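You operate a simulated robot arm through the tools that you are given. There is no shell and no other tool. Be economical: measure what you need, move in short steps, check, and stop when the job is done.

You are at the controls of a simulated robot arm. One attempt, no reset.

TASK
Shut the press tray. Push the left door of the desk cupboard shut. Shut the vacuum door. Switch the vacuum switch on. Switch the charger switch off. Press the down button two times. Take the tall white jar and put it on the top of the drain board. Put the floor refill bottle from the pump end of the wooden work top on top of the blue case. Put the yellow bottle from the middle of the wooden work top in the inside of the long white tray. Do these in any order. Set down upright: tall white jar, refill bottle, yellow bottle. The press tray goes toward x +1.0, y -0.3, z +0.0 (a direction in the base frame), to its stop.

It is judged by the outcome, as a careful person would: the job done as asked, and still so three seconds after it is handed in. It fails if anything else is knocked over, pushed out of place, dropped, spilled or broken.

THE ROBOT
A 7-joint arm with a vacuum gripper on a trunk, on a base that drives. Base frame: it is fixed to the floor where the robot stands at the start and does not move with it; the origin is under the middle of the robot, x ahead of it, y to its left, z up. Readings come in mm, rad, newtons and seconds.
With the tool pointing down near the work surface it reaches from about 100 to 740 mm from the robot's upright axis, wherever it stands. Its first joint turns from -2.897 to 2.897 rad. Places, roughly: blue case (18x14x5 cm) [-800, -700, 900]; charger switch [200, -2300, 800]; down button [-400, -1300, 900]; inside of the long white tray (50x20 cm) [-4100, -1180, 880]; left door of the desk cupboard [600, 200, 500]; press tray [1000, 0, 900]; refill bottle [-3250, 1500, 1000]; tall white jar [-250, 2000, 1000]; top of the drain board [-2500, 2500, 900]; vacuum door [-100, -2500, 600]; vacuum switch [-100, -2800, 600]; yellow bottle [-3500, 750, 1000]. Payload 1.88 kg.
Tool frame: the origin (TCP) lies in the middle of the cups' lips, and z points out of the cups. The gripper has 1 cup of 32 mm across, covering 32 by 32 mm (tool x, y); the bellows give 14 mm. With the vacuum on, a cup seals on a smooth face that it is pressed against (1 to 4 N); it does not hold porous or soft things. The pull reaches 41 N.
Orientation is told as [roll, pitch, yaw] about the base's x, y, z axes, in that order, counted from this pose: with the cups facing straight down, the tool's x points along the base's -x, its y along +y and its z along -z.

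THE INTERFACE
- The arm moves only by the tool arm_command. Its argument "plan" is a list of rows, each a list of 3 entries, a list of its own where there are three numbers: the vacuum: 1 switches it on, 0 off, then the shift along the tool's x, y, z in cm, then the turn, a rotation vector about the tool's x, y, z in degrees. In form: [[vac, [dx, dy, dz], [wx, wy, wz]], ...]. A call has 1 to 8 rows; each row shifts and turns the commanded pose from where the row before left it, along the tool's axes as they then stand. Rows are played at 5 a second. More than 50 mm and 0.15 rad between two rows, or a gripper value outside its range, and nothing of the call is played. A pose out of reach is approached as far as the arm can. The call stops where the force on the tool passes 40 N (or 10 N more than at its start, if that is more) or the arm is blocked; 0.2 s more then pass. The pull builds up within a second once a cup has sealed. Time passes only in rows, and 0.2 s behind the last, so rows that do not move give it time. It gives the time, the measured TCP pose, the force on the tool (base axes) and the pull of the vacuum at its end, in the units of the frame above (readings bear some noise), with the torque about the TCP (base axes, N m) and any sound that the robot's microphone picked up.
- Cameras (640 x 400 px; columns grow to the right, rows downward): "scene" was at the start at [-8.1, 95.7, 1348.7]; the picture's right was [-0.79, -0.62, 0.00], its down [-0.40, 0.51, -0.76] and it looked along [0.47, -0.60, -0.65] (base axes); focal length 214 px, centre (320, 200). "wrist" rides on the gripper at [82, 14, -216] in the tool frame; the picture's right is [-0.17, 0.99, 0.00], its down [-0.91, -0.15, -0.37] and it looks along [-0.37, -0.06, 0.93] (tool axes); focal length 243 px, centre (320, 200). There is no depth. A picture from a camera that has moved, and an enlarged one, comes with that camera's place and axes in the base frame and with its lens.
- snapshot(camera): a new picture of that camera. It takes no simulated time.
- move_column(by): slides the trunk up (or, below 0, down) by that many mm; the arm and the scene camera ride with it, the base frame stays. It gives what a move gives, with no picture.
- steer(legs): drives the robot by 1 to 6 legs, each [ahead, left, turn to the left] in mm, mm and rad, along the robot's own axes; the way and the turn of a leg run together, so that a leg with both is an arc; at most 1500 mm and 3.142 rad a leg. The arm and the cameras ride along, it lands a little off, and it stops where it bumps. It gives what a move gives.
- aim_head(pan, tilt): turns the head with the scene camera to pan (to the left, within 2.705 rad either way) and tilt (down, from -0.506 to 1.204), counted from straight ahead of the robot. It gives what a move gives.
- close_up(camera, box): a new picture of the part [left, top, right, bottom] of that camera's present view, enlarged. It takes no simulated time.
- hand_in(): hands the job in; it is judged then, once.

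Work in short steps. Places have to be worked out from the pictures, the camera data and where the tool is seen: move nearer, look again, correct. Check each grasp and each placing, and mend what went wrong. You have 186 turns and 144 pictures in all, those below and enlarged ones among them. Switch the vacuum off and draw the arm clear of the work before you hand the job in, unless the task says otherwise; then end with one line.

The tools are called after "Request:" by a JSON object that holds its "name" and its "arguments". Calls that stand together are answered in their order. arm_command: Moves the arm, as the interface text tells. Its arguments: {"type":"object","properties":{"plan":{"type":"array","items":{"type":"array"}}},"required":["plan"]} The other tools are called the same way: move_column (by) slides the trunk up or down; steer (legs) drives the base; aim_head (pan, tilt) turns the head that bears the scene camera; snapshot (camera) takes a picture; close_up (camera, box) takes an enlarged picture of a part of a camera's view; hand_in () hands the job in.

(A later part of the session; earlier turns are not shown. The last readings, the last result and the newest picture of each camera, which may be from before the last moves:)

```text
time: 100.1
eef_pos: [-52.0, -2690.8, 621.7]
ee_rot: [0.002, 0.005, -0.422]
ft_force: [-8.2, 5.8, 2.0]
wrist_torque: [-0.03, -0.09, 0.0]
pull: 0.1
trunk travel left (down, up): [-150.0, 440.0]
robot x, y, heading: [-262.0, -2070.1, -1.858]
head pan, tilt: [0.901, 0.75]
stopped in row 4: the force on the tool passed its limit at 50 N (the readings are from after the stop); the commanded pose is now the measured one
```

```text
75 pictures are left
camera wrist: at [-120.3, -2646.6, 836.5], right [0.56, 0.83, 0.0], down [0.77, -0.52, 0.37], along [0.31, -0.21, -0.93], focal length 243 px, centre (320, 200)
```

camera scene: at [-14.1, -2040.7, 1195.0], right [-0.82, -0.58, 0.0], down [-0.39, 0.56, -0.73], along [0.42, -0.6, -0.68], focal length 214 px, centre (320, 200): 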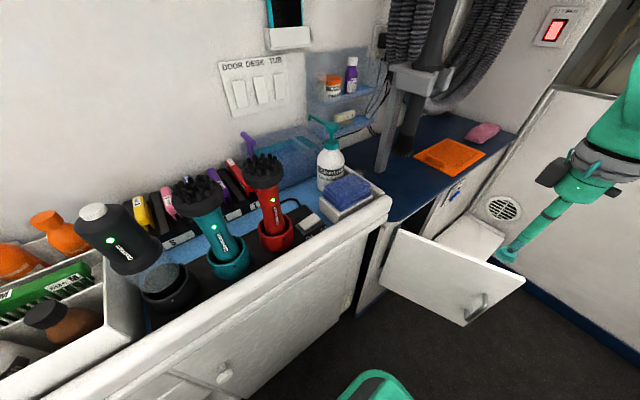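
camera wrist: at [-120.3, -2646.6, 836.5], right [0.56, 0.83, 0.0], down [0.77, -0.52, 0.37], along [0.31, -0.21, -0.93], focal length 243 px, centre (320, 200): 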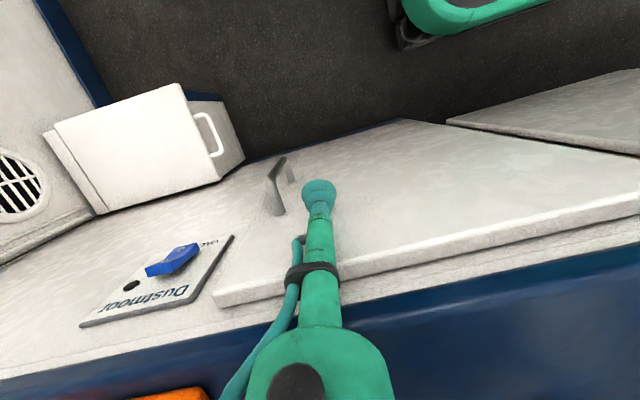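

The door is shut against the cabinet. I back off slightly and look closely at the vacuum switch.

Request:
{"name": "arm_command", "arguments": {"plan": [[0, [4.0, 0, 0], [0, 0, 0]], [0, [3.0, 0, -3], [0, 0, 0]]]}}

Request:
{"name": "close_up", "arguments": {"camera": "wrist", "box": [80, 180, 336, 340]}}

```text
time: 100.7
eef_pos: [-114.0, -2664.5, 649.9]
ee_rot: [0.003, 0.004, -0.421]
ft_force: [0.4, -1.0, 0.0]
wrist_torque: [0.01, 0.02, -0.01]
pull: 0.1
trunk travel left (down, up): [-150.0, 440.0]
robot x, y, heading: [-257.0, -2065.6, -1.858]
head pan, tilt: [0.901, 0.75]
```

```text
2.50 times, centred on (208, 260) of wrist
camera zoom: at [-183.1, -2619.1, 865.6], right [0.55, 0.83, 0.0], down [0.77, -0.52, 0.37], along [0.31, -0.2, -0.93], focal length 606 px, centre (600, 50)
```

zoom: 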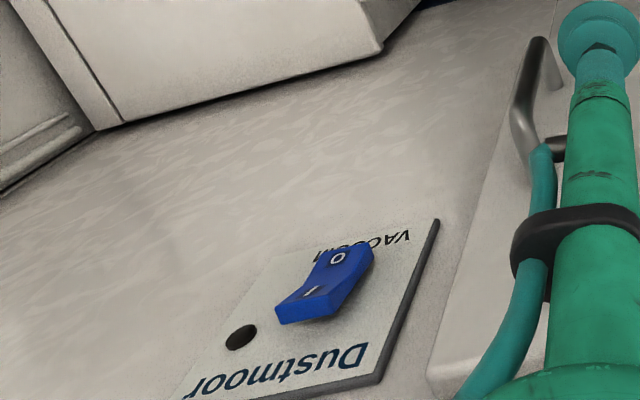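

The switch is a vertical rocker: "I" at the top (raised), "O" at the bottom. I drive 160 mm further for reach, then tilt the tool 45° toward the cabinet.

Request:
{"name": "steer", "arguments": {"legs": [[165, 0, 0]]}}

Request:
{"name": "arm_command", "arguments": {"plan": [[0, [0, 0, 0], [0, 0, -7.5]], [0, [0, 0, 0], [0, -7.5, 0]], [0, [0, 0, 0], [0, -7.5, 0]], [0, [0, 0, 0], [0, -7.5, 0]], [0, [0, 0, 0], [0, -7.5, 0]], [0, [0, 0, 0], [0, -7.5, 0]], [0, [0, 0, 0], [0, -7.5, 0]], [0, [0, 0, 0], [0, 0, 0]]]}}

Request:
{"name": "aim_head", "arguments": {"pan": 0.75, "tilt": 0.85}}

Request:
{"name": "snapshot", "arguments": {"camera": "wrist"}}

Request:
{"name": "snapshot", "arguments": {"camera": "scene"}}

```text
time: 102.1
eef_pos: [-160.4, -2821.6, 650.3]
ee_rot: [0.003, 0.003, -0.421]
ft_force: [0.2, -0.4, -0.2]
wrist_torque: [0.0, 0.03, -0.02]
pull: 0.1
trunk travel left (down, up): [-150.0, 440.0]
robot x, y, heading: [-307.5, -2226.5, -1.855]
head pan, tilt: [0.901, 0.75]
```

```text
time: 103.9
eef_pos: [-161.0, -2821.9, 651.0]
ee_rot: [0.001, -0.782, -0.29]
ft_force: [-0.2, 0.1, 1.1]
wrist_torque: [0.0, 0.02, 0.02]
pull: 0.1
trunk travel left (down, up): [-150.0, 440.0]
robot x, y, heading: [-308.7, -2222.9, -1.859]
head pan, tilt: [0.901, 0.75]
```

```text
time: 104.6
eef_pos: [-159.5, -2823.0, 651.4]
ee_rot: [0.002, -0.782, -0.292]
ft_force: [0.4, -0.5, -0.6]
wrist_torque: [0.0, 0.01, 0.02]
pull: 0.1
trunk travel left (down, up): [-150.0, 440.0]
robot x, y, heading: [-306.7, -2223.2, -1.858]
head pan, tilt: [0.75, 0.85]
```

```text
73 pictures are left
camera wrist: at [-358.8, -2749.1, 745.3], right [0.39, 0.91, 0.12], down [0.32, -0.26, 0.91], along [0.86, -0.32, -0.4], focal length 243 px, centre (320, 200)
```

wrist: 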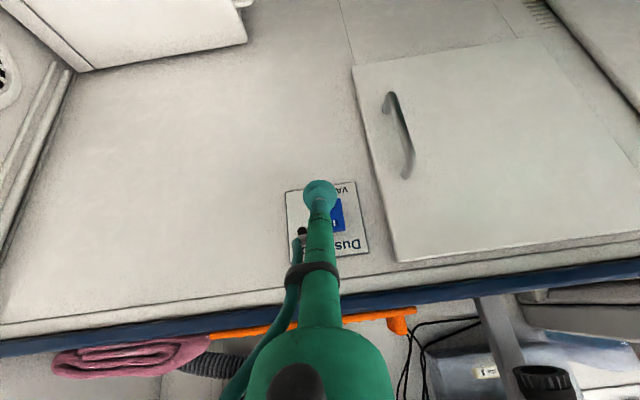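

```text
72 pictures are left
camera scene: at [-99.4, -2286.6, 1186.9], right [-0.89, -0.45, 0.0], down [-0.34, 0.67, -0.66], along [0.3, -0.59, -0.75], focal length 214 px, centre (320, 200)
```

scene: 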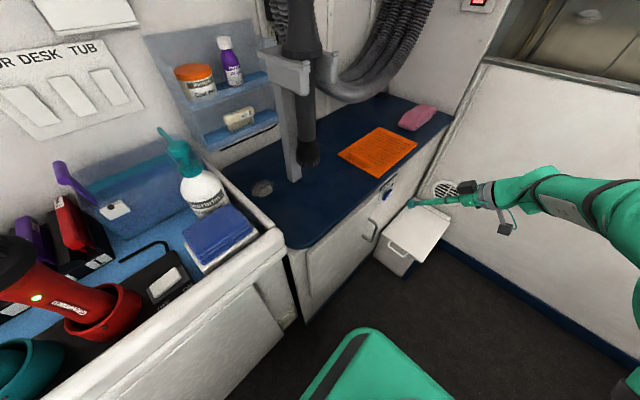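

Request:
{"name": "close_up", "arguments": {"camera": "wrist", "box": [256, 150, 384, 270]}}

Request:
{"name": "close_up", "arguments": {"camera": "scene", "box": [350, 165, 446, 225]}}

```text
3.33 times, centred on (320, 210) of wrist
camera zoom: at [-358.8, -2749.1, 745.3], right [0.39, 0.91, 0.12], down [0.32, -0.26, 0.91], along [0.86, -0.32, -0.4], focal length 809 px, centre (320, 167)
```

zoom: 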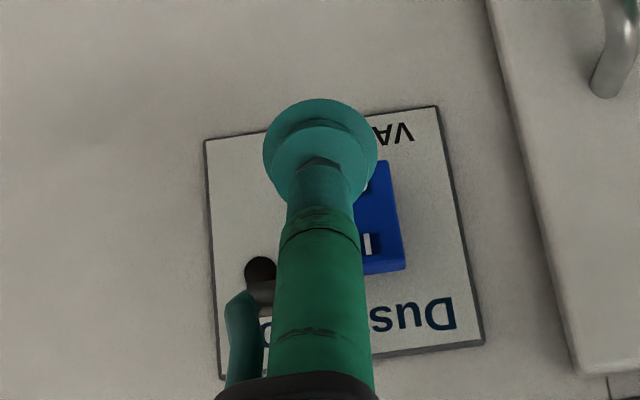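

```text
6.67 times, centred on (398, 195) of scene
camera zoom: at [-99.4, -2286.6, 1186.9], right [-0.89, -0.45, 0.0], down [-0.34, 0.67, -0.66], along [0.3, -0.59, -0.75], focal length 1430 px, centre (-200, 233)
```

zoom: 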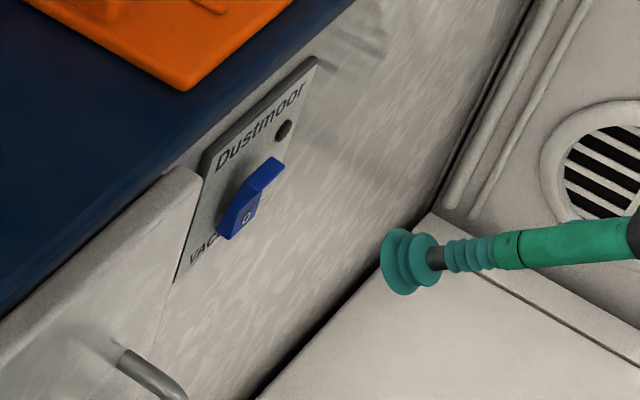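

I-end of the rocker is about (-81,-2837,656), the tool 80 mm short of it and 9 mm too far from the door. I move in and press it.

Request:
{"name": "arm_command", "arguments": {"plan": [[0, [-2.76, 0.9, 3.6], [0, 0, 0]], [0, [-1.06, 0, 1.06], [0, 0, 0]], [0, [-0.57, 0, 0.57], [0, 0, 0]], [0, [-0.57, 0, 0.57], [0, 0, 0]], [0, [-0.4, 0, 0.4], [0, 0, 0]]]}}

Request:
{"name": "close_up", "arguments": {"camera": "scene", "box": [350, 165, 446, 225]}}

```text
time: 105.9
eef_pos: [-84.8, -2835.2, 642.5]
ee_rot: [0.004, -0.776, -0.295]
ft_force: [-13.7, 6.6, 1.4]
wrist_torque: [-0.24, -0.21, 0.01]
pull: 0.0
trunk travel left (down, up): [-150.0, 440.0]
robot x, y, heading: [-311.9, -2225.5, -1.864]
head pan, tilt: [0.75, 0.85]
stopped in row 5: the force on the tool passed its limit at 42 N (the readings are from after the stop); the commanded pose is now the measured one
```

```text
6.67 times, centred on (398, 195) of scene
camera zoom: at [-101.2, -2286.2, 1187.1], right [-0.9, -0.44, 0.0], down [-0.33, 0.67, -0.66], along [0.29, -0.59, -0.75], focal length 1430 px, centre (-200, 233)
```

zoom: 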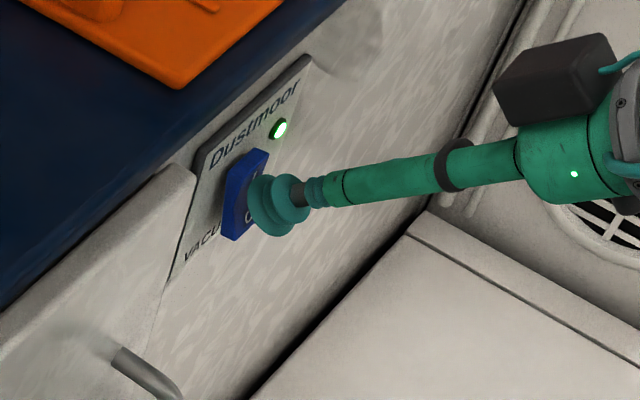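

The green lamp on the plate lit: the vacuum is on. I back away and confirm.

Request:
{"name": "arm_command", "arguments": {"plan": [[0, [3.4, 0, -3.4], [0, 0, 0]], [0, [3.4, 0, -3.4], [0, 0, 0]], [0, [-1.5, 0, -4.5], [0, 7.5, 0]], [0, [-1.5, 0, -4.5], [0, 7.5, 0]], [0, [-1, 0, -4.5], [0, 7.5, 0]], [0, [0, 0, -4.5], [0, 7.5, 0]], [0, [0, 0, -4.5], [0, 7.5, 0]], [0, [0, 0, -4.5], [0, 7.5, 0]]]}}

Request:
{"name": "close_up", "arguments": {"camera": "scene", "box": [310, 165, 446, 250]}}

Request:
{"name": "snapshot", "arguments": {"camera": "scene"}}

```text
time: 107.7
eef_pos: [-255.8, -2784.1, 905.4]
ee_rot: [0.002, 0.009, -0.292]
ft_force: [-0.3, -0.1, 0.7]
wrist_torque: [0.02, -0.04, 0.04]
pull: 0.0
trunk travel left (down, up): [-150.0, 440.0]
robot x, y, heading: [-310.8, -2224.1, -1.862]
head pan, tilt: [0.75, 0.85]
```

```text
4.71 times, centred on (378, 208) of scene
camera zoom: at [-100.5, -2286.6, 1186.9], right [-0.9, -0.45, 0.0], down [-0.33, 0.67, -0.66], along [0.29, -0.59, -0.75], focal length 1009 px, centre (47, 165)
```

zoom: 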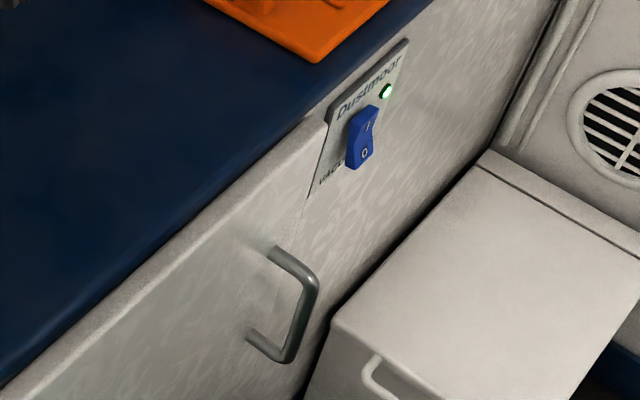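

```text
67 pictures are left
camera scene: at [-100.5, -2286.6, 1186.9], right [-0.9, -0.45, 0.0], down [-0.33, 0.67, -0.66], along [0.29, -0.59, -0.75], focal length 214 px, centre (320, 200)
```

scene: 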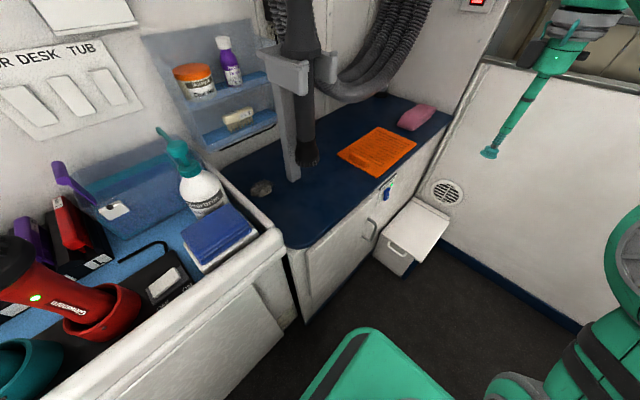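

Vacuum on, door shut. Now I stow the arm: raise, turn the tool back and draw it in, with the trunk back up.

Request:
{"name": "arm_command", "arguments": {"plan": [[0, [0, 0, -2], [0, 0, 8.3]], [0, [0, 0, -2], [0, 0, 8.3]], [0, [0, 0, -2], [0, 0, 8.3]], [0, [0, 0, -2], [0, 0, 8.3]], [0, [0, 0, 0], [0, 0, 8.3]], [0, [0, 0, 0], [0, 0, 8.3]], [0, [0, 0, 0], [0, 0, 8.3]], [0, [0, 0, 0], [0, 0, 8.3]]]}}

Request:
{"name": "arm_command", "arguments": {"plan": [[0, [0, 0, 0], [0, 0, 8.3]], [0, [0, 0, 0], [0, 0, 8.3]], [0, [0, 0, 0], [0, 0, 7.2]], [0, [4.5, -2, 0], [0, 0, 0]], [0, [4.5, -2, 0], [0, 0, 0]], [0, [4.5, -2, 0], [0, 0, 0]], [0, [4.5, -2, 0], [0, 0, 0]], [0, [4.5, -2, 0], [0, 0, 0]]]}}

Request:
{"name": "move_column", "arguments": {"by": 150}}

Request:
{"name": "steer", "arguments": {"legs": [[-1500, 0, 0], [-700, 0, 0]]}}

```text
time: 109.5
eef_pos: [-254.6, -2775.3, 964.3]
ee_rot: [-0.009, 0.006, -1.455]
ft_force: [0.6, -0.5, 0.0]
wrist_torque: [0.0, 0.02, 0.02]
pull: 0.1
out of reach, approached as far as the arm can: row 4
trunk travel left (down, up): [-150.0, 440.0]
robot x, y, heading: [-308.0, -2224.3, -1.865]
head pan, tilt: [0.75, 0.85]
```

```text
time: 111.3
eef_pos: [-286.2, -2529.5, 962.3]
ee_rot: [-0.011, 0.004, -1.864]
ft_force: [0.6, -0.4, -0.9]
wrist_torque: [0.12, 0.04, 0.02]
pull: 0.1
trunk travel left (down, up): [-150.0, 440.0]
robot x, y, heading: [-309.2, -2225.9, -1.859]
head pan, tilt: [0.75, 0.85]
```

```text
time: 113.1
eef_pos: [-286.6, -2529.8, 1114.2]
ee_rot: [-0.01, 0.002, -1.865]
ft_force: [0.4, 0.1, 0.6]
wrist_torque: [0.01, 0.0, -0.01]
pull: 0.0
trunk travel left (down, up): [-300.0, 290.0]
robot x, y, heading: [-302.4, -2225.9, -1.854]
head pan, tilt: [0.75, 0.85]
```

```text
time: 124.0
eef_pos: [352.4, -407.7, 1114.4]
ee_rot: [-0.01, 0.002, -1.873]
ft_force: [0.9, 0.6, 0.1]
wrist_torque: [0.06, 0.0, -0.02]
pull: 0.0
trunk travel left (down, up): [-300.0, 290.0]
robot x, y, heading: [332.0, -103.1, -1.865]
head pan, tilt: [0.75, 0.85]
```

Back in the open area. I shift to mid-floor, turn round to face the laundry end, and look.

Request:
{"name": "steer", "arguments": {"legs": [[-250, -300, 0], [0, 0, 3.14]]}}

Request:
{"name": "aim_head", "arguments": {"pan": 0.45, "tilt": 0.35}}

Request:
{"name": "snapshot", "arguments": {"camera": "scene"}}

```text
time: 133.8
eef_pos: [105.9, 528.0, 1113.8]
ee_rot: [-0.011, 0.001, 1.247]
ft_force: [-0.2, 0.2, 0.2]
wrist_torque: [0.0, -0.03, -0.02]
pull: 0.0
trunk travel left (down, up): [-300.0, 290.0]
robot x, y, heading: [120.1, 223.3, 1.254]
head pan, tilt: [0.75, 0.85]
```

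```text
time: 134.7
eef_pos: [104.4, 528.2, 1115.0]
ee_rot: [-0.011, 0.001, 1.248]
ft_force: [0.4, -0.7, -0.5]
wrist_torque: [-0.03, -0.02, 0.01]
pull: 0.0
trunk travel left (down, up): [-300.0, 290.0]
robot x, y, heading: [120.1, 221.9, 1.252]
head pan, tilt: [0.45, 0.351]
```

```text
66 pictures are left
camera scene: at [-69.3, 308.0, 1380.5], right [0.99, 0.13, 0.0], down [0.05, -0.34, -0.94], along [-0.13, 0.93, -0.34], focal length 214 px, centre (320, 200)
```

scene: 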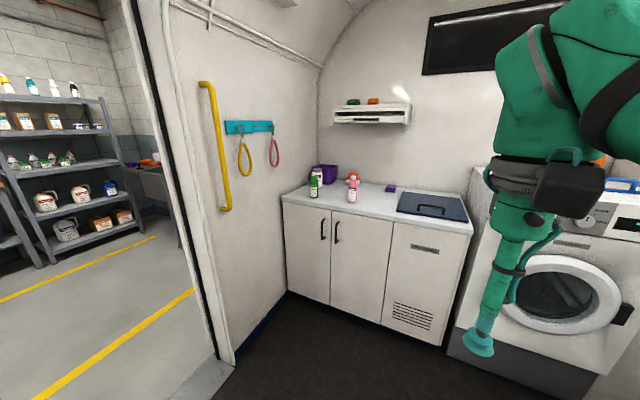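

Request:
{"name": "close_up", "arguments": {"camera": "scene", "box": [280, 150, 408, 230]}}

Request:
{"name": "close_up", "arguments": {"camera": "scene", "box": [0, 60, 220, 260]}}

```text
5.00 times, centred on (344, 190) of scene
camera zoom: at [-69.3, 308.0, 1380.5], right [0.99, 0.13, 0.0], down [0.05, -0.34, -0.94], along [-0.13, 0.93, -0.34], focal length 1072 px, centre (200, 250)
```

zoom: 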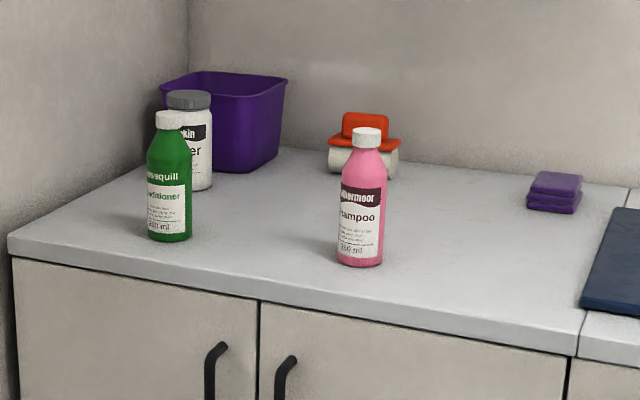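

```text
2.00 times, centred on (110, 160) of scene
camera zoom: at [-69.3, 308.0, 1380.5], right [0.99, 0.13, 0.0], down [0.05, -0.34, -0.94], along [-0.13, 0.93, -0.34], focal length 429 px, centre (740, 280)
```

zoom: 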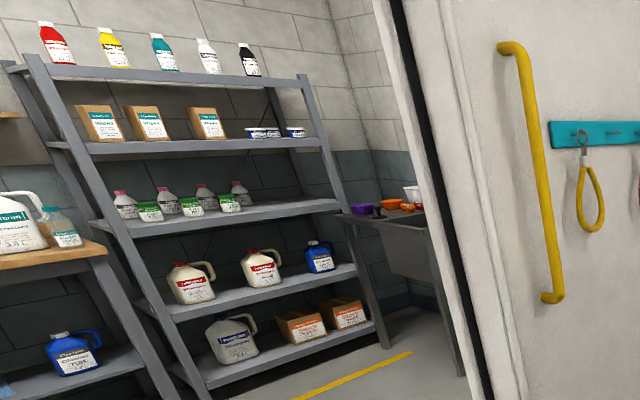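

The jar stands behind the green bottle, roughly at (-300,2040). I raise the trunk for a longer reach and drive closer along the left side to look.

Request:
{"name": "steer", "arguments": {"legs": [[0, 0, 0.03], [0, 620, 0], [650, 0, 0]]}}

Request:
{"name": "move_column", "arguments": {"by": 200}}

Request:
{"name": "aim_head", "arguments": {"pan": 0.1, "tilt": 0.6}}

Request:
{"name": "snapshot", "arguments": {"camera": "scene"}}

Request:
{"name": "snapshot", "arguments": {"camera": "wrist"}}

```text
time: 141.8
eef_pos: [-319.3, 1332.9, 1114.6]
ee_rot: [-0.01, 0.001, 1.278]
ft_force: [0.0, 0.5, 0.6]
wrist_torque: [0.01, 0.01, 0.01]
pull: 0.1
trunk travel left (down, up): [-300.0, 290.0]
robot x, y, heading: [-300.0, 1031.6, 1.287]
head pan, tilt: [0.45, 0.351]
```

```text
time: 144.0
eef_pos: [-320.1, 1333.9, 1314.2]
ee_rot: [-0.012, 0.0, 1.277]
ft_force: [0.2, -0.1, 0.0]
wrist_torque: [-0.02, -0.05, 0.01]
pull: 0.0
trunk travel left (down, up): [-500.0, 90.0]
robot x, y, heading: [-295.6, 1031.0, 1.279]
head pan, tilt: [0.45, 0.351]
```

```text
time: 144.8
eef_pos: [-319.8, 1333.5, 1313.9]
ee_rot: [-0.01, 0.0, 1.278]
ft_force: [-0.7, 0.3, -0.5]
wrist_torque: [-0.01, 0.05, 0.02]
pull: 0.1
trunk travel left (down, up): [-500.0, 90.0]
robot x, y, heading: [-297.6, 1032.3, 1.285]
head pan, tilt: [0.099, 0.6]
```

```text
63 pictures are left
camera scene: at [-454.9, 1103.2, 1557.9], right [0.98, -0.18, 0.0], down [-0.1, -0.55, -0.83], along [0.15, 0.81, -0.56], focal length 214 px, centre (320, 200)
```

scene: 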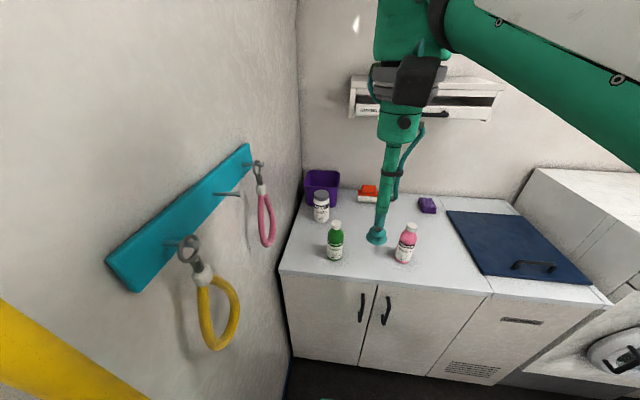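

```text
62 pictures are left
camera wrist: at [-358.9, 1259.9, 1529.2], right [-0.9, 0.44, -0.01], down [0.41, 0.83, 0.37], along [0.17, 0.33, -0.93], focal length 243 px, centre (320, 200)
```

wrist: 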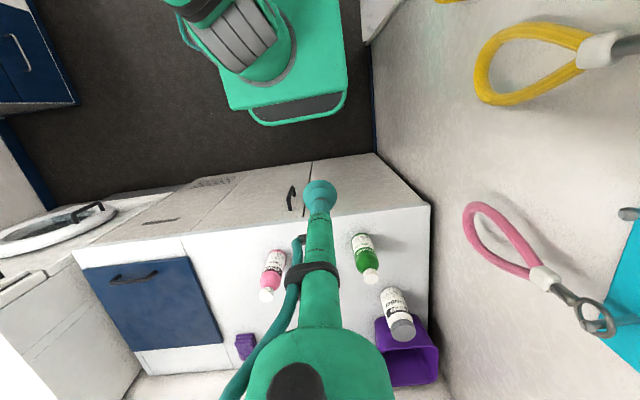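

Request:
{"name": "close_up", "arguments": {"camera": "scene", "box": [276, 160, 404, 280]}}

Request:
{"name": "close_up", "arguments": {"camera": "wrist", "box": [340, 220, 468, 350]}}

```text
3.33 times, centred on (340, 220) of scene
camera zoom: at [-454.9, 1103.2, 1557.9], right [0.98, -0.18, 0.0], down [-0.1, -0.55, -0.83], along [0.15, 0.81, -0.56], focal length 715 px, centre (253, 133)
```

zoom: 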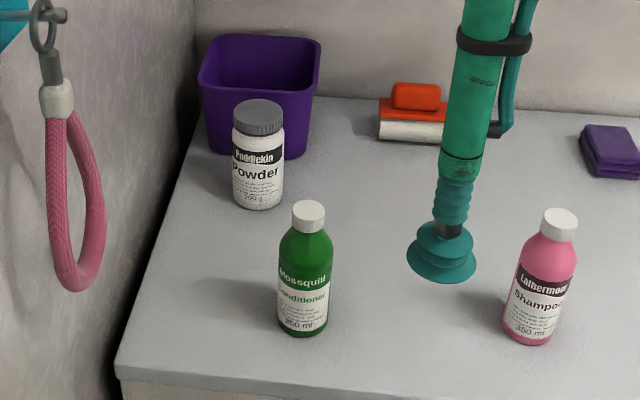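

```text
3.08 times, centred on (404, 285) of wrist
camera zoom: at [-358.9, 1259.9, 1529.2], right [-0.9, 0.44, -0.01], down [0.41, 0.83, 0.37], along [0.17, 0.33, -0.93], focal length 746 px, centre (62, -62)
```

zoom: 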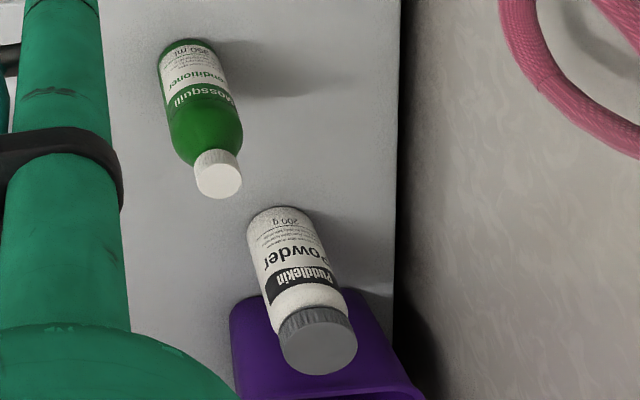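

The jar (grey lid, "Powder") works out at about (-313,1822), base z≈930, lid top ≈1085. I edge the robot nearer and raise the trunk fully, then bring the tool toward it.

Request:
{"name": "steer", "arguments": {"legs": [[60, 0, 0], [0, 50, 0]]}}

Request:
{"name": "move_column", "arguments": {"by": 85}}

```text
time: 146.3
eef_pos: [-351.0, 1404.6, 1314.1]
ee_rot: [-0.01, 0.002, 1.278]
ft_force: [-0.1, 0.4, -0.1]
wrist_torque: [0.03, -0.02, -0.05]
pull: 0.1
trunk travel left (down, up): [-500.0, 90.0]
robot x, y, heading: [-325.7, 1098.4, 1.285]
head pan, tilt: [0.099, 0.6]
```

```text
time: 147.5
eef_pos: [-350.7, 1404.2, 1400.0]
ee_rot: [-0.011, 0.003, 1.277]
ft_force: [-0.2, 0.2, -0.3]
wrist_torque: [-0.02, 0.0, 0.02]
pull: 0.1
trunk travel left (down, up): [-585.0, 5.0]
robot x, y, heading: [-331.0, 1101.9, 1.284]
head pan, tilt: [0.099, 0.6]
```

I move over toward the jar, descending as I go, and stop short to look.

Request:
{"name": "arm_command", "arguments": {"plan": [[0, [-4.12, 0.82, 2.4], [0, 0, 0]], [0, [-4.12, 0.82, 2.4], [0, 0, 0]], [0, [-4.12, 0.82, 2.4], [0, 0, 0]], [0, [-4.12, 0.82, 2.4], [0, 0, 0]], [0, [-4.12, 0.82, 2.4], [0, 0, 0]], [0, [-4.12, 0.82, 2.4], [0, 0, 0]], [0, [-4.12, 0.82, 2.4], [0, 0, 0]], [0, [-4.12, 0.82, 2.4], [0, 0, 0]]]}}

Request:
{"name": "snapshot", "arguments": {"camera": "wrist"}}

Request:
{"name": "close_up", "arguments": {"camera": "scene", "box": [260, 140, 420, 290]}}

```text
time: 149.3
eef_pos: [-316.9, 1739.8, 1205.9]
ee_rot: [-0.011, 0.002, 1.279]
ft_force: [-0.1, 0.6, 0.7]
wrist_torque: [-0.04, 0.01, 0.02]
pull: 0.0
trunk travel left (down, up): [-585.0, 5.0]
robot x, y, heading: [-328.6, 1103.0, 1.283]
head pan, tilt: [0.099, 0.6]
```

```text
59 pictures are left
camera wrist: at [-355.8, 1666.1, 1420.2], right [-0.9, 0.44, -0.01], down [0.41, 0.83, 0.37], along [0.17, 0.33, -0.93], focal length 243 px, centre (320, 200)
```

wrist: 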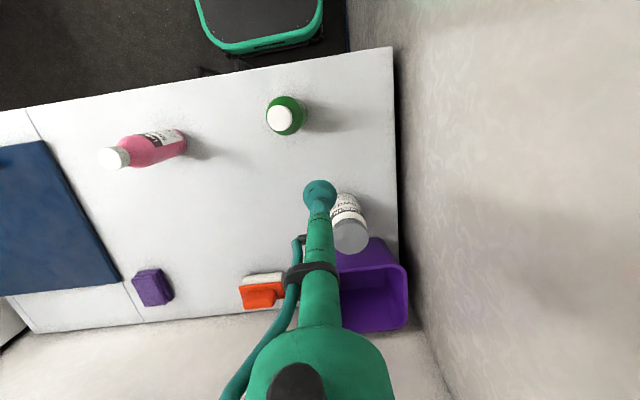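

```text
2.67 times, centred on (340, 215) of scene
camera zoom: at [-486.1, 1175.2, 1642.8], right [0.98, -0.19, 0.0], down [-0.1, -0.56, -0.82], along [0.15, 0.81, -0.57], focal length 572 px, centre (267, 160)
```

zoom: 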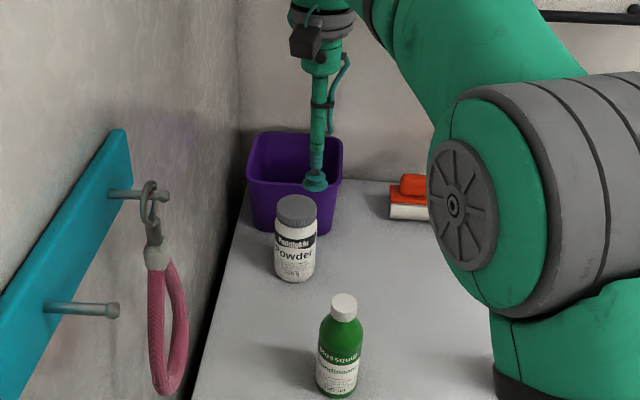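

A better fix: lid top at about (-305,1882,1042), which is far for the arm. The counter front is still about 150 mm off the base, so I drive 100 mm closer.

Request:
{"name": "steer", "arguments": {"legs": [[100, 0, 0]]}}

Request:
{"name": "snapshot", "arguments": {"camera": "wrist"}}

Request:
{"name": "close_up", "arguments": {"camera": "scene", "box": [260, 140, 420, 290]}}

```text
time: 150.5
eef_pos: [-286.5, 1834.1, 1205.7]
ee_rot: [-0.011, 0.005, 1.278]
ft_force: [-0.6, -0.8, 0.1]
wrist_torque: [0.01, -0.02, 0.02]
pull: 0.1
trunk travel left (down, up): [-585.0, 5.0]
robot x, y, heading: [-303.7, 1197.4, 1.283]
head pan, tilt: [0.099, 0.6]
```

```text
57 pictures are left
camera wrist: at [-326.8, 1761.0, 1420.4], right [-0.9, 0.44, -0.01], down [0.41, 0.83, 0.37], along [0.17, 0.33, -0.93], focal length 243 px, centre (320, 200)
```

wrist: 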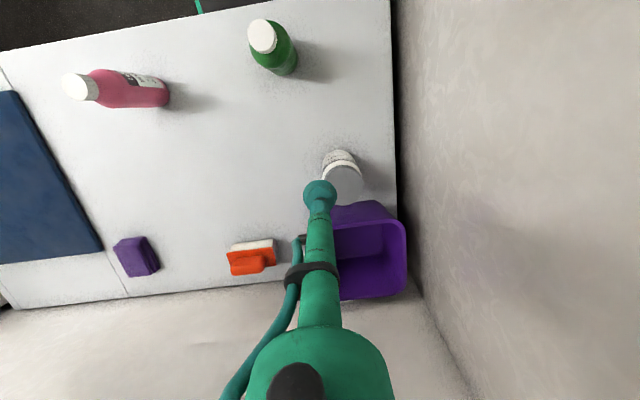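

```text
2.67 times, centred on (340, 215) of scene
camera zoom: at [-457.7, 1270.8, 1642.8], right [0.98, -0.19, 0.0], down [-0.11, -0.56, -0.82], along [0.15, 0.81, -0.57], focal length 572 px, centre (267, 160)
```

zoom: 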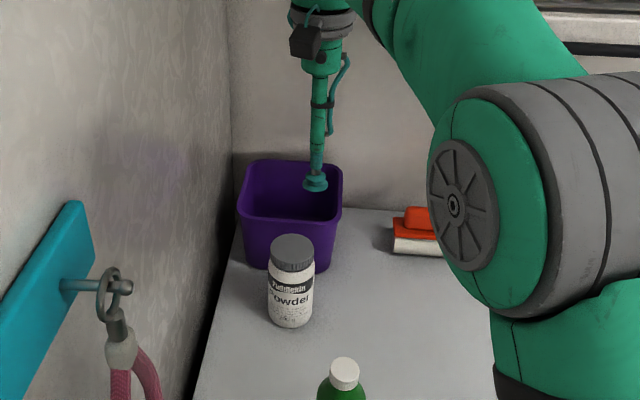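

Lid top now works out at (-307,1876,1055). I centre over it and lower to about 30 mm above.

Request:
{"name": "arm_command", "arguments": {"plan": [[0, [-3.45, 3.15, 0], [0, 0, 0]], [0, [0, 0, 4.5], [0, 0, 0]], [0, [0, 0, 4.5], [0, 0, 0]], [0, [0, 0, 2.5], [0, 0, 0]], [0, [0, 0, 0], [0, 0, 0]]]}}

Request:
{"name": "close_up", "arguments": {"camera": "wrist", "box": [240, 120, 400, 220]}}

Request:
{"name": "close_up", "arguments": {"camera": "scene", "box": [280, 170, 380, 270]}}

```text
time: 151.7
eef_pos: [-306.8, 1874.9, 1090.3]
ee_rot: [-0.008, 0.002, 1.277]
ft_force: [-0.4, 0.0, 0.1]
wrist_torque: [0.01, -0.02, 0.05]
pull: 0.1
trunk travel left (down, up): [-585.0, 5.0]
robot x, y, heading: [-299.1, 1195.0, 1.28]
head pan, tilt: [0.099, 0.6]
```

```text
4.00 times, centred on (320, 170) of wrist
camera zoom: at [-345.8, 1801.3, 1305.5], right [-0.9, 0.44, -0.01], down [0.41, 0.83, 0.37], along [0.17, 0.33, -0.93], focal length 970 px, centre (320, 320)
```

zoom: 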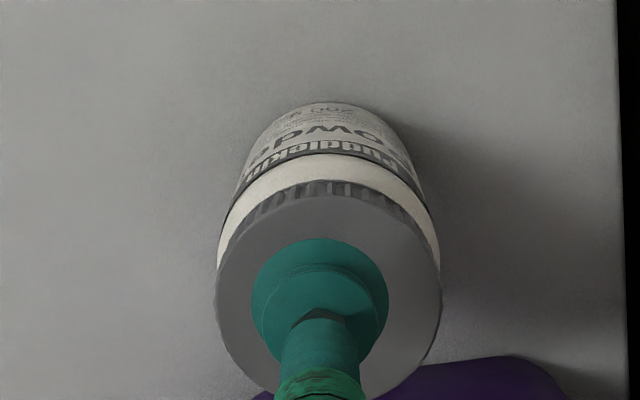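

```text
4.00 times, centred on (330, 220) of scene
camera zoom: at [-457.9, 1270.1, 1642.8], right [0.98, -0.19, 0.0], down [-0.11, -0.56, -0.83], along [0.15, 0.81, -0.56], focal length 858 px, centre (280, 120)
```

zoom: 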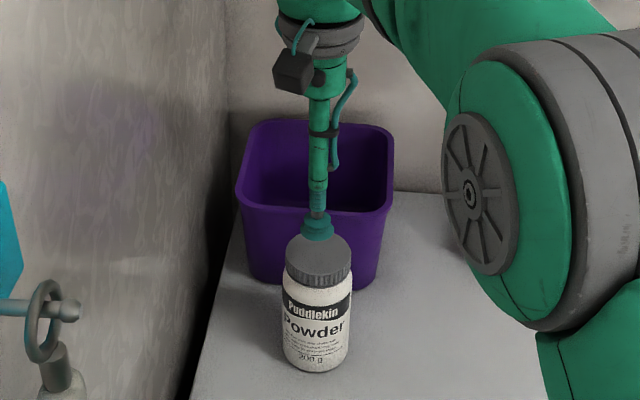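

Well placed; about 8 mm more forward. I lower with the vacuum on until it presses lightly.

Request:
{"name": "arm_command", "arguments": {"plan": [[1, [-0.75, 0.1, 2.2], [0, 0, 0]], [1, [0, 0, 0.7], [0, 0, 0]], [1, [0, 0, 0.6], [0, 0, 0]], [1, [0, 0, 0.5], [0, 0, 0]], [1, [0, 0, 0.4], [0, 0, 0]], [1, [0, 0, 0], [0, 0, 0]]]}}

```text
time: 153.1
eef_pos: [-305.6, 1882.0, 1046.2]
ee_rot: [-0.01, 0.003, 1.278]
ft_force: [0.4, -0.7, -0.5]
wrist_torque: [-0.06, 0.0, -0.02]
pull: 41.0
trunk travel left (down, up): [-585.0, 5.0]
robot x, y, heading: [-300.4, 1194.8, 1.282]
head pan, tilt: [0.099, 0.6]
```

Sealed: the pull is 41 N. I lift it 180 mm and check.

Request:
{"name": "arm_command", "arguments": {"plan": [[1, [0, 0, -2], [0, 0, 0]], [1, [0, 0, -4], [0, 0, 0]], [1, [0, 0, -4], [0, 0, 0]], [1, [0, 0, -4], [0, 0, 0]], [1, [0, 0, -4], [0, 0, 0]], [1, [0, 0, 0], [0, 0, 0]]]}}

Request:
{"name": "arm_command", "arguments": {"plan": [[1, [0.5, -4, 0], [0, 0, 0]], [1, [0.5, -4, 0], [0, 0, 0]], [1, [0.5, -4, 0], [0, 0, 0]], [1, [0.5, -4, 0], [0, 0, 0]], [1, [4, -1, 0], [0, 0, 0]], [1, [4, -1, 0], [0, 0, 0]], [1, [4, 0, 0], [0, 0, 0]], [1, [4, 0, 0], [0, 0, 0]]]}}

Request:
{"name": "snapshot", "arguments": {"camera": "scene"}}

```text
time: 154.5
eef_pos: [-306.4, 1882.2, 1226.6]
ee_rot: [-0.011, 0.003, 1.276]
ft_force: [-1.2, 0.7, -1.8]
wrist_torque: [-0.02, 0.01, -0.03]
pull: 40.3
trunk travel left (down, up): [-585.0, 5.0]
robot x, y, heading: [-300.7, 1196.1, 1.285]
head pan, tilt: [0.099, 0.6]
```

```text
time: 155.3
eef_pos: [-209.9, 1837.2, 1226.2]
ee_rot: [0.002, 0.005, 1.292]
ft_force: [-5.7, 1.7, -1.8]
wrist_torque: [-0.16, -0.99, 0.2]
pull: 40.6
trunk travel left (down, up): [-585.0, 5.0]
robot x, y, heading: [-299.8, 1194.5, 1.287]
head pan, tilt: [0.099, 0.6]
stopped in row 4: the force on the tool passed its limit at 50 N (the readings are from after the stop); the commanded pose is now the measured one
```

```text
53 pictures are left
camera scene: at [-458.1, 1269.9, 1642.8], right [0.98, -0.18, 0.0], down [-0.1, -0.56, -0.83], along [0.15, 0.81, -0.57], focal length 214 px, centre (320, 200)
```

scene: 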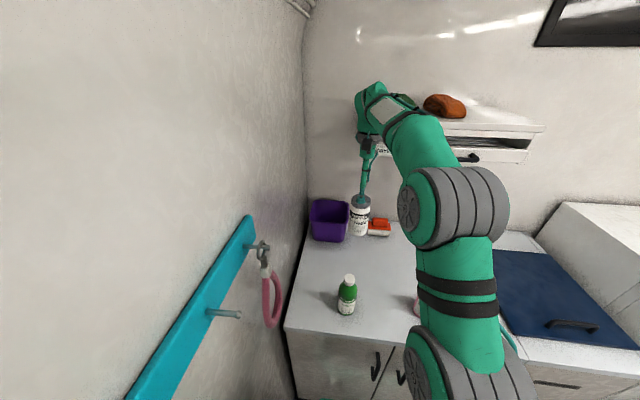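

The wrist has touched the wall rack's end. I ease left off it, retract a little before the green bottle, and then move to the right.

Request:
{"name": "arm_command", "arguments": {"plan": [[1, [0, 2, 0], [0, 0, 0]], [1, [3, 0.5, 0], [0, 0, 0]], [1, [3, 0, 0], [0, 0, 0]], [1, [2.5, 0, 0], [0, 0, 0]], [1, [0, 0, 0], [0, 0, 0]]]}}

Request:
{"name": "snapshot", "arguments": {"camera": "scene"}}

```text
time: 156.5
eef_pos: [-255.4, 1763.2, 1226.7]
ee_rot: [0.0, 0.005, 1.29]
ft_force: [-0.1, -1.0, -2.6]
wrist_torque: [-0.01, 0.01, -0.01]
pull: 40.4
trunk travel left (down, up): [-585.0, 5.0]
robot x, y, heading: [-298.8, 1195.5, 1.287]
head pan, tilt: [0.099, 0.6]
```

```text
52 pictures are left
camera scene: at [-458.0, 1269.7, 1642.8], right [0.98, -0.19, 0.0], down [-0.1, -0.56, -0.83], along [0.15, 0.81, -0.56], focal length 214 px, centre (320, 200)
```

scene: 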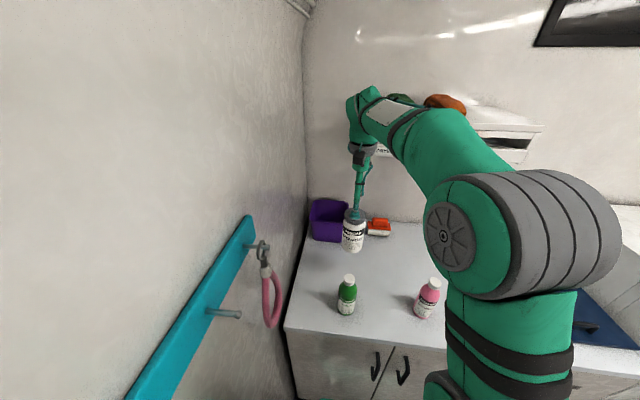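

Clear of the rack now. I move right past the green bottle's line, then retract while rising.

Request:
{"name": "arm_command", "arguments": {"plan": [[1, [1, -3.5, 0], [0, 0, 0]], [1, [0.5, -3.5, 0], [0, 0, 0]], [1, [0.5, -3, 0], [0, 0, 0]], [1, [4, 0, -1.5], [0, 0, 0]], [1, [4, 0, -2], [0, 0, 0]], [1, [4, 0, -2], [0, 0, 0]], [1, [4, 0, -2], [0, 0, 0]], [1, [4, 0, 0], [0, 0, 0]]]}}

Request:
{"name": "arm_command", "arguments": {"plan": [[1, [4, 0, 0], [0, 0, 0]], [1, [4, 0, 0], [0, 0, 0]], [1, [0, 0, 0], [0, 0, 0]]]}}

Request:
{"name": "snapshot", "arguments": {"camera": "scene"}}

```text
time: 158.3
eef_pos: [-220.1, 1522.6, 1305.0]
ee_rot: [-0.001, 0.002, 1.291]
ft_force: [0.3, -0.1, -1.5]
wrist_torque: [0.0, 0.02, -0.02]
pull: 40.8
trunk travel left (down, up): [-585.0, 5.0]
robot x, y, heading: [-300.2, 1196.2, 1.287]
head pan, tilt: [0.099, 0.6]
```

```text
time: 159.1
eef_pos: [-242.8, 1446.5, 1304.0]
ee_rot: [-0.001, 0.006, 1.292]
ft_force: [0.1, 0.4, -2.3]
wrist_torque: [-0.04, 0.03, 0.02]
pull: 40.8
trunk travel left (down, up): [-585.0, 5.0]
robot x, y, heading: [-299.2, 1197.8, 1.282]
head pan, tilt: [0.099, 0.6]
```

```text
51 pictures are left
camera scene: at [-457.9, 1269.7, 1642.8], right [0.98, -0.19, 0.0], down [-0.1, -0.56, -0.83], along [0.15, 0.81, -0.56], focal length 214 px, centre (320, 200)
```

scene: 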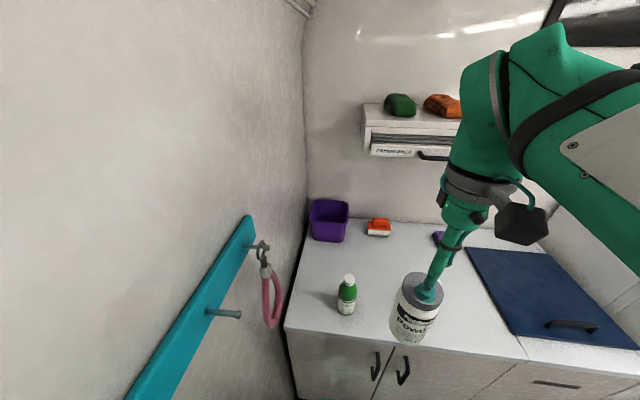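

Jar held, rack contents undisturbed. I back out to the doorway's middle, lower the trunk, turn left and drive through into the garage.

Request:
{"name": "steer", "arguments": {"legs": [[-740, 0, 0]]}}

Request:
{"name": "move_column", "arguments": {"by": -235}}

Request:
{"name": "steer", "arguments": {"legs": [[0, 0, 1.571]]}}

Request:
{"name": "aim_head", "arguments": {"pan": 0.15, "tilt": 0.5}}

Request:
{"name": "snapshot", "arguments": {"camera": "scene"}}

```text
time: 163.1
eef_pos: [-449.8, 737.3, 1304.0]
ee_rot: [0.0, 0.004, 1.294]
ft_force: [-0.6, 0.3, -2.0]
wrist_torque: [0.0, -0.01, 0.08]
pull: 40.7
trunk travel left (down, up): [-585.0, 5.0]
robot x, y, heading: [-506.9, 487.6, 1.291]
head pan, tilt: [0.099, 0.6]
```

```text
time: 165.6
eef_pos: [-448.8, 743.3, 1056.8]
ee_rot: [-0.002, 0.058, 1.295]
ft_force: [-0.4, -0.4, -2.4]
wrist_torque: [-0.05, 0.02, 0.01]
pull: 41.1
trunk travel left (down, up): [-350.0, 240.0]
robot x, y, heading: [-506.2, 487.1, 1.296]
head pan, tilt: [0.099, 0.6]
```

```text
time: 169.8
eef_pos: [-764.1, 541.6, 1057.3]
ee_rot: [-0.004, 0.057, 2.875]
ft_force: [0.0, 0.1, -1.1]
wrist_torque: [-0.02, 0.0, -0.03]
pull: 41.0
trunk travel left (down, up): [-350.0, 240.0]
robot x, y, heading: [-505.9, 483.0, 2.87]
head pan, tilt: [0.099, 0.6]
```

```text
time: 170.5
eef_pos: [-764.1, 541.8, 1055.8]
ee_rot: [-0.005, 0.062, 2.874]
ft_force: [0.8, -0.1, -1.6]
wrist_torque: [0.02, -0.02, 0.01]
pull: 40.5
trunk travel left (down, up): [-350.0, 240.0]
robot x, y, heading: [-505.7, 487.0, 2.87]
head pan, tilt: [0.15, 0.499]
```

```text
50 pictures are left
camera scene: at [-582.8, 321.9, 1416.4], right [0.12, 0.99, 0.0], down [0.48, -0.06, -0.88], along [-0.87, 0.11, -0.48], focal length 214 px, centre (320, 200)
```

scene: 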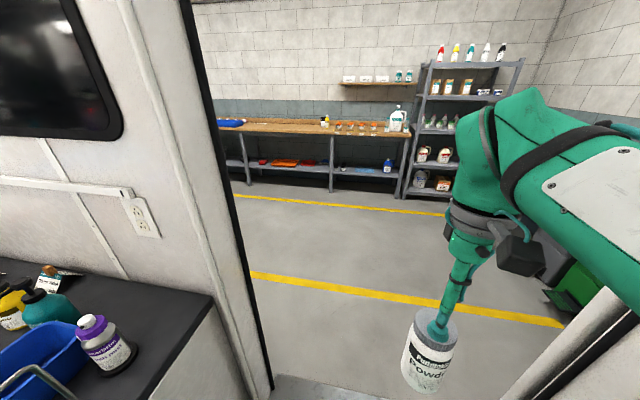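

The doorway is ahead. I drive straight through and look toward the sink.

Request:
{"name": "steer", "arguments": {"legs": [[1300, 0, 0]]}}

Request:
{"name": "aim_head", "arguments": {"pan": -0.75, "tilt": 0.4}}

Request:
{"name": "snapshot", "arguments": {"camera": "scene"}}

```text
time: 177.1
eef_pos: [-2024.8, 880.9, 1056.9]
ee_rot: [-0.004, 0.059, 2.884]
ft_force: [0.3, 1.0, -2.2]
wrist_torque: [-0.02, -0.04, 0.03]
pull: 40.7
trunk travel left (down, up): [-350.0, 240.0]
robot x, y, heading: [-1762.9, 832.0, 2.88]
head pan, tilt: [0.15, 0.499]
```

```text
time: 178.2
eef_pos: [-2025.1, 882.7, 1055.5]
ee_rot: [-0.004, 0.061, 2.884]
ft_force: [0.3, 0.3, -2.1]
wrist_torque: [0.03, -0.01, -0.01]
pull: 40.6
trunk travel left (down, up): [-350.0, 240.0]
robot x, y, heading: [-1768.6, 827.6, 2.882]
head pan, tilt: [-0.75, 0.4]
```

```text
49 pictures are left
camera scene: at [-1800.9, 732.9, 1426.1], right [0.85, 0.53, 0.0], down [0.21, -0.33, -0.92], along [-0.49, 0.78, -0.39], focal length 214 px, centre (320, 200)
```

scene: 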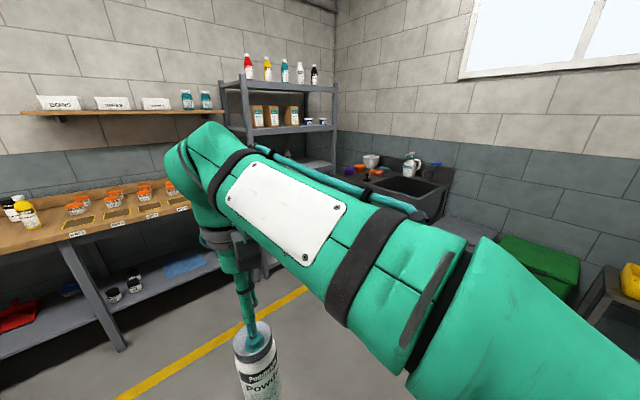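

The sink with its drain board is at the back, near (-2400,2490). I turn toward it and drive closer.

Request:
{"name": "steer", "arguments": {"legs": [[0, 0, -1.6], [0, 1000, 0], [500, 0, 0]]}}

Request:
{"name": "aim_head", "arguments": {"pan": 0.35, "tilt": 0.45}}

Request:
{"name": "snapshot", "arguments": {"camera": "scene"}}

```text
time: 189.8
eef_pos: [-2521.0, 1853.4, 1055.7]
ee_rot: [-0.004, 0.06, 1.293]
ft_force: [0.2, -0.5, -2.2]
wrist_torque: [0.0, 0.03, 0.01]
pull: 40.7
trunk travel left (down, up): [-350.0, 240.0]
robot x, y, heading: [-2578.5, 1595.8, 1.283]
head pan, tilt: [-0.75, 0.4]
```

```text
time: 191.2
eef_pos: [-2519.5, 1853.1, 1056.7]
ee_rot: [-0.006, 0.062, 1.294]
ft_force: [-0.5, 0.2, -1.6]
wrist_torque: [-0.03, 0.02, 0.01]
pull: 40.8
trunk travel left (down, up): [-350.0, 240.0]
robot x, y, heading: [-2575.9, 1598.2, 1.287]
head pan, tilt: [0.351, 0.45]
```

```text
48 pictures are left
camera scene: at [-2758.5, 1674.2, 1421.4], right [1.0, 0.07, 0.0], down [0.03, -0.43, -0.9], along [-0.06, 0.9, -0.44], focal length 214 px, centre (320, 200)
```

scene: 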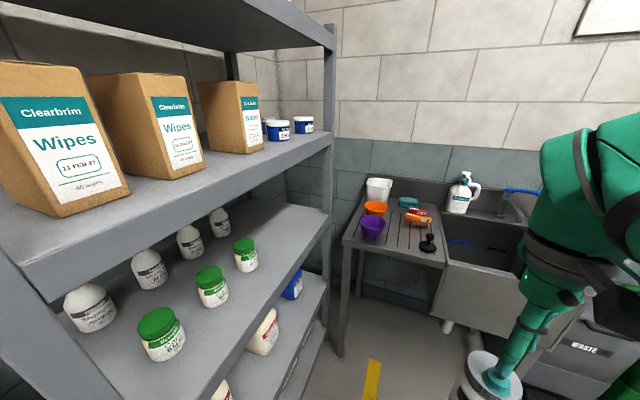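

Request:
{"name": "close_up", "arguments": {"camera": "scene", "box": [330, 160, 490, 270]}}

Request:
{"name": "snapshot", "arguments": {"camera": "wrist"}}

```text
3.64 times, centred on (410, 215) of scene
camera zoom: at [-2758.5, 1674.2, 1421.4], right [1.0, 0.07, 0.0], down [0.03, -0.43, -0.9], along [-0.06, 0.9, -0.44], focal length 780 px, centre (-7, 146)
```

zoom: 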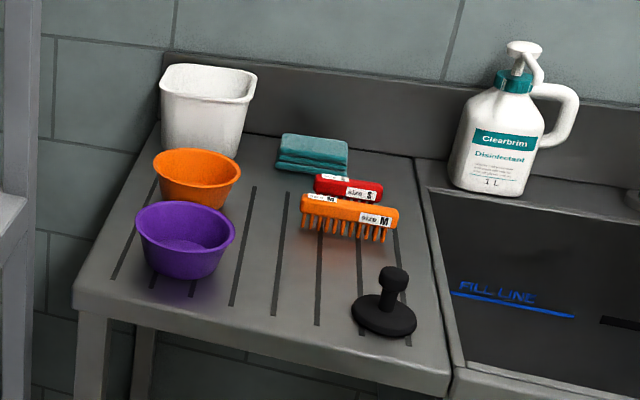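

```text
46 pictures are left
camera wrist: at [-2553.5, 1791.4, 1275.6], right [-0.9, 0.43, -0.01], down [0.4, 0.86, 0.32], along [0.15, 0.28, -0.95], focal length 243 px, centre (320, 200)
```

wrist: 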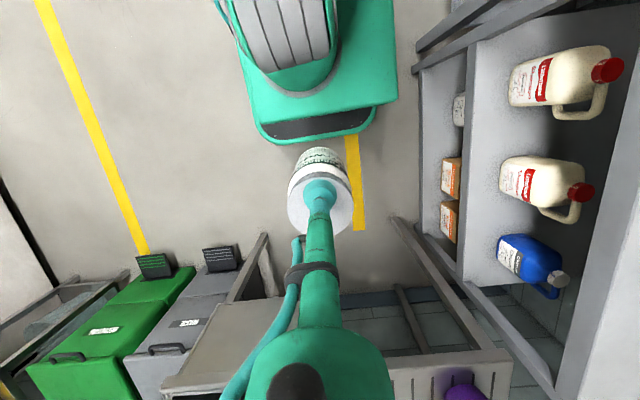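

There is a free spot on the drain board between the purple cup and the black plug, near (-2460,2450). I raise the trunk 150 mm and drive nearer.

Request:
{"name": "move_column", "arguments": {"by": 150}}

Request:
{"name": "steer", "arguments": {"legs": [[0, -40, 0], [310, 0, 0]]}}

Request:
{"name": "aim_head", "arguments": {"pan": 0.2, "tilt": 0.8}}

Request:
{"name": "snapshot", "arguments": {"camera": "scene"}}

Request:
{"name": "snapshot", "arguments": {"camera": "wrist"}}

```text
time: 192.9
eef_pos: [-2520.2, 1851.6, 1205.6]
ee_rot: [-0.005, 0.061, 1.293]
ft_force: [-0.1, 0.0, -2.3]
wrist_torque: [-0.04, 0.02, 0.05]
pull: 40.4
trunk travel left (down, up): [-500.0, 90.0]
robot x, y, heading: [-2577.1, 1594.6, 1.288]
head pan, tilt: [0.351, 0.45]
```

```text
time: 195.5
eef_pos: [-2393.1, 2143.6, 1206.3]
ee_rot: [-0.005, 0.061, 1.293]
ft_force: [-0.4, -0.3, -1.8]
wrist_torque: [-0.04, 0.01, 0.02]
pull: 40.8
trunk travel left (down, up): [-500.0, 90.0]
robot x, y, heading: [-2451.6, 1886.6, 1.29]
head pan, tilt: [0.351, 0.45]
```

```text
time: 196.3
eef_pos: [-2393.5, 2143.2, 1206.3]
ee_rot: [-0.005, 0.06, 1.295]
ft_force: [-0.3, 0.0, -1.4]
wrist_torque: [-0.04, -0.01, 0.0]
pull: 40.8
trunk travel left (down, up): [-500.0, 90.0]
robot x, y, heading: [-2454.1, 1879.8, 1.287]
head pan, tilt: [0.201, 0.799]
```

```text
45 pictures are left
camera scene: at [-2619.6, 1952.7, 1541.0], right [1.0, -0.08, 0.0], down [-0.06, -0.71, -0.7], along [0.06, 0.7, -0.72], focal length 214 px, centre (320, 200)
```

scene: 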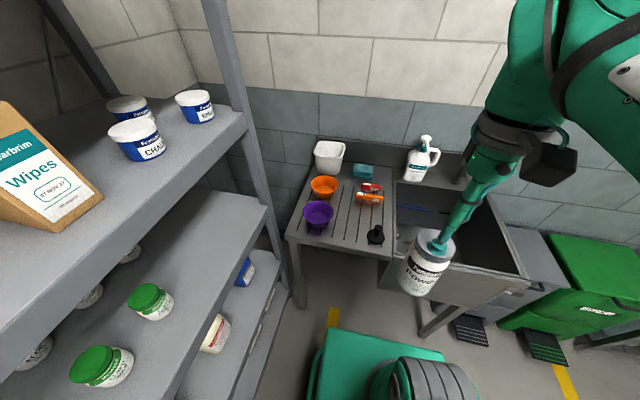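

```text
44 pictures are left
camera wrist: at [-2427.5, 2081.0, 1425.7], right [-0.9, 0.43, -0.01], down [0.4, 0.86, 0.32], along [0.15, 0.28, -0.95], focal length 243 px, centre (320, 200)
```

wrist: 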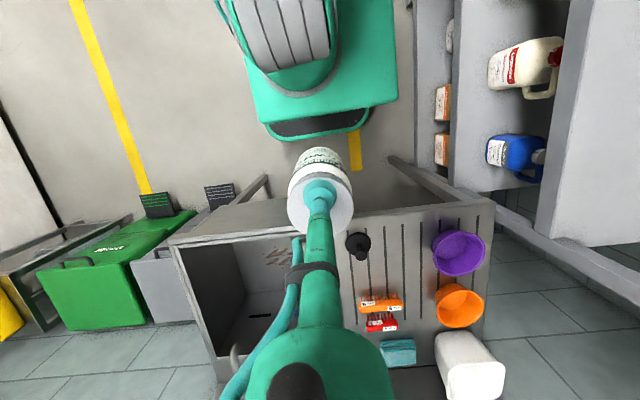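

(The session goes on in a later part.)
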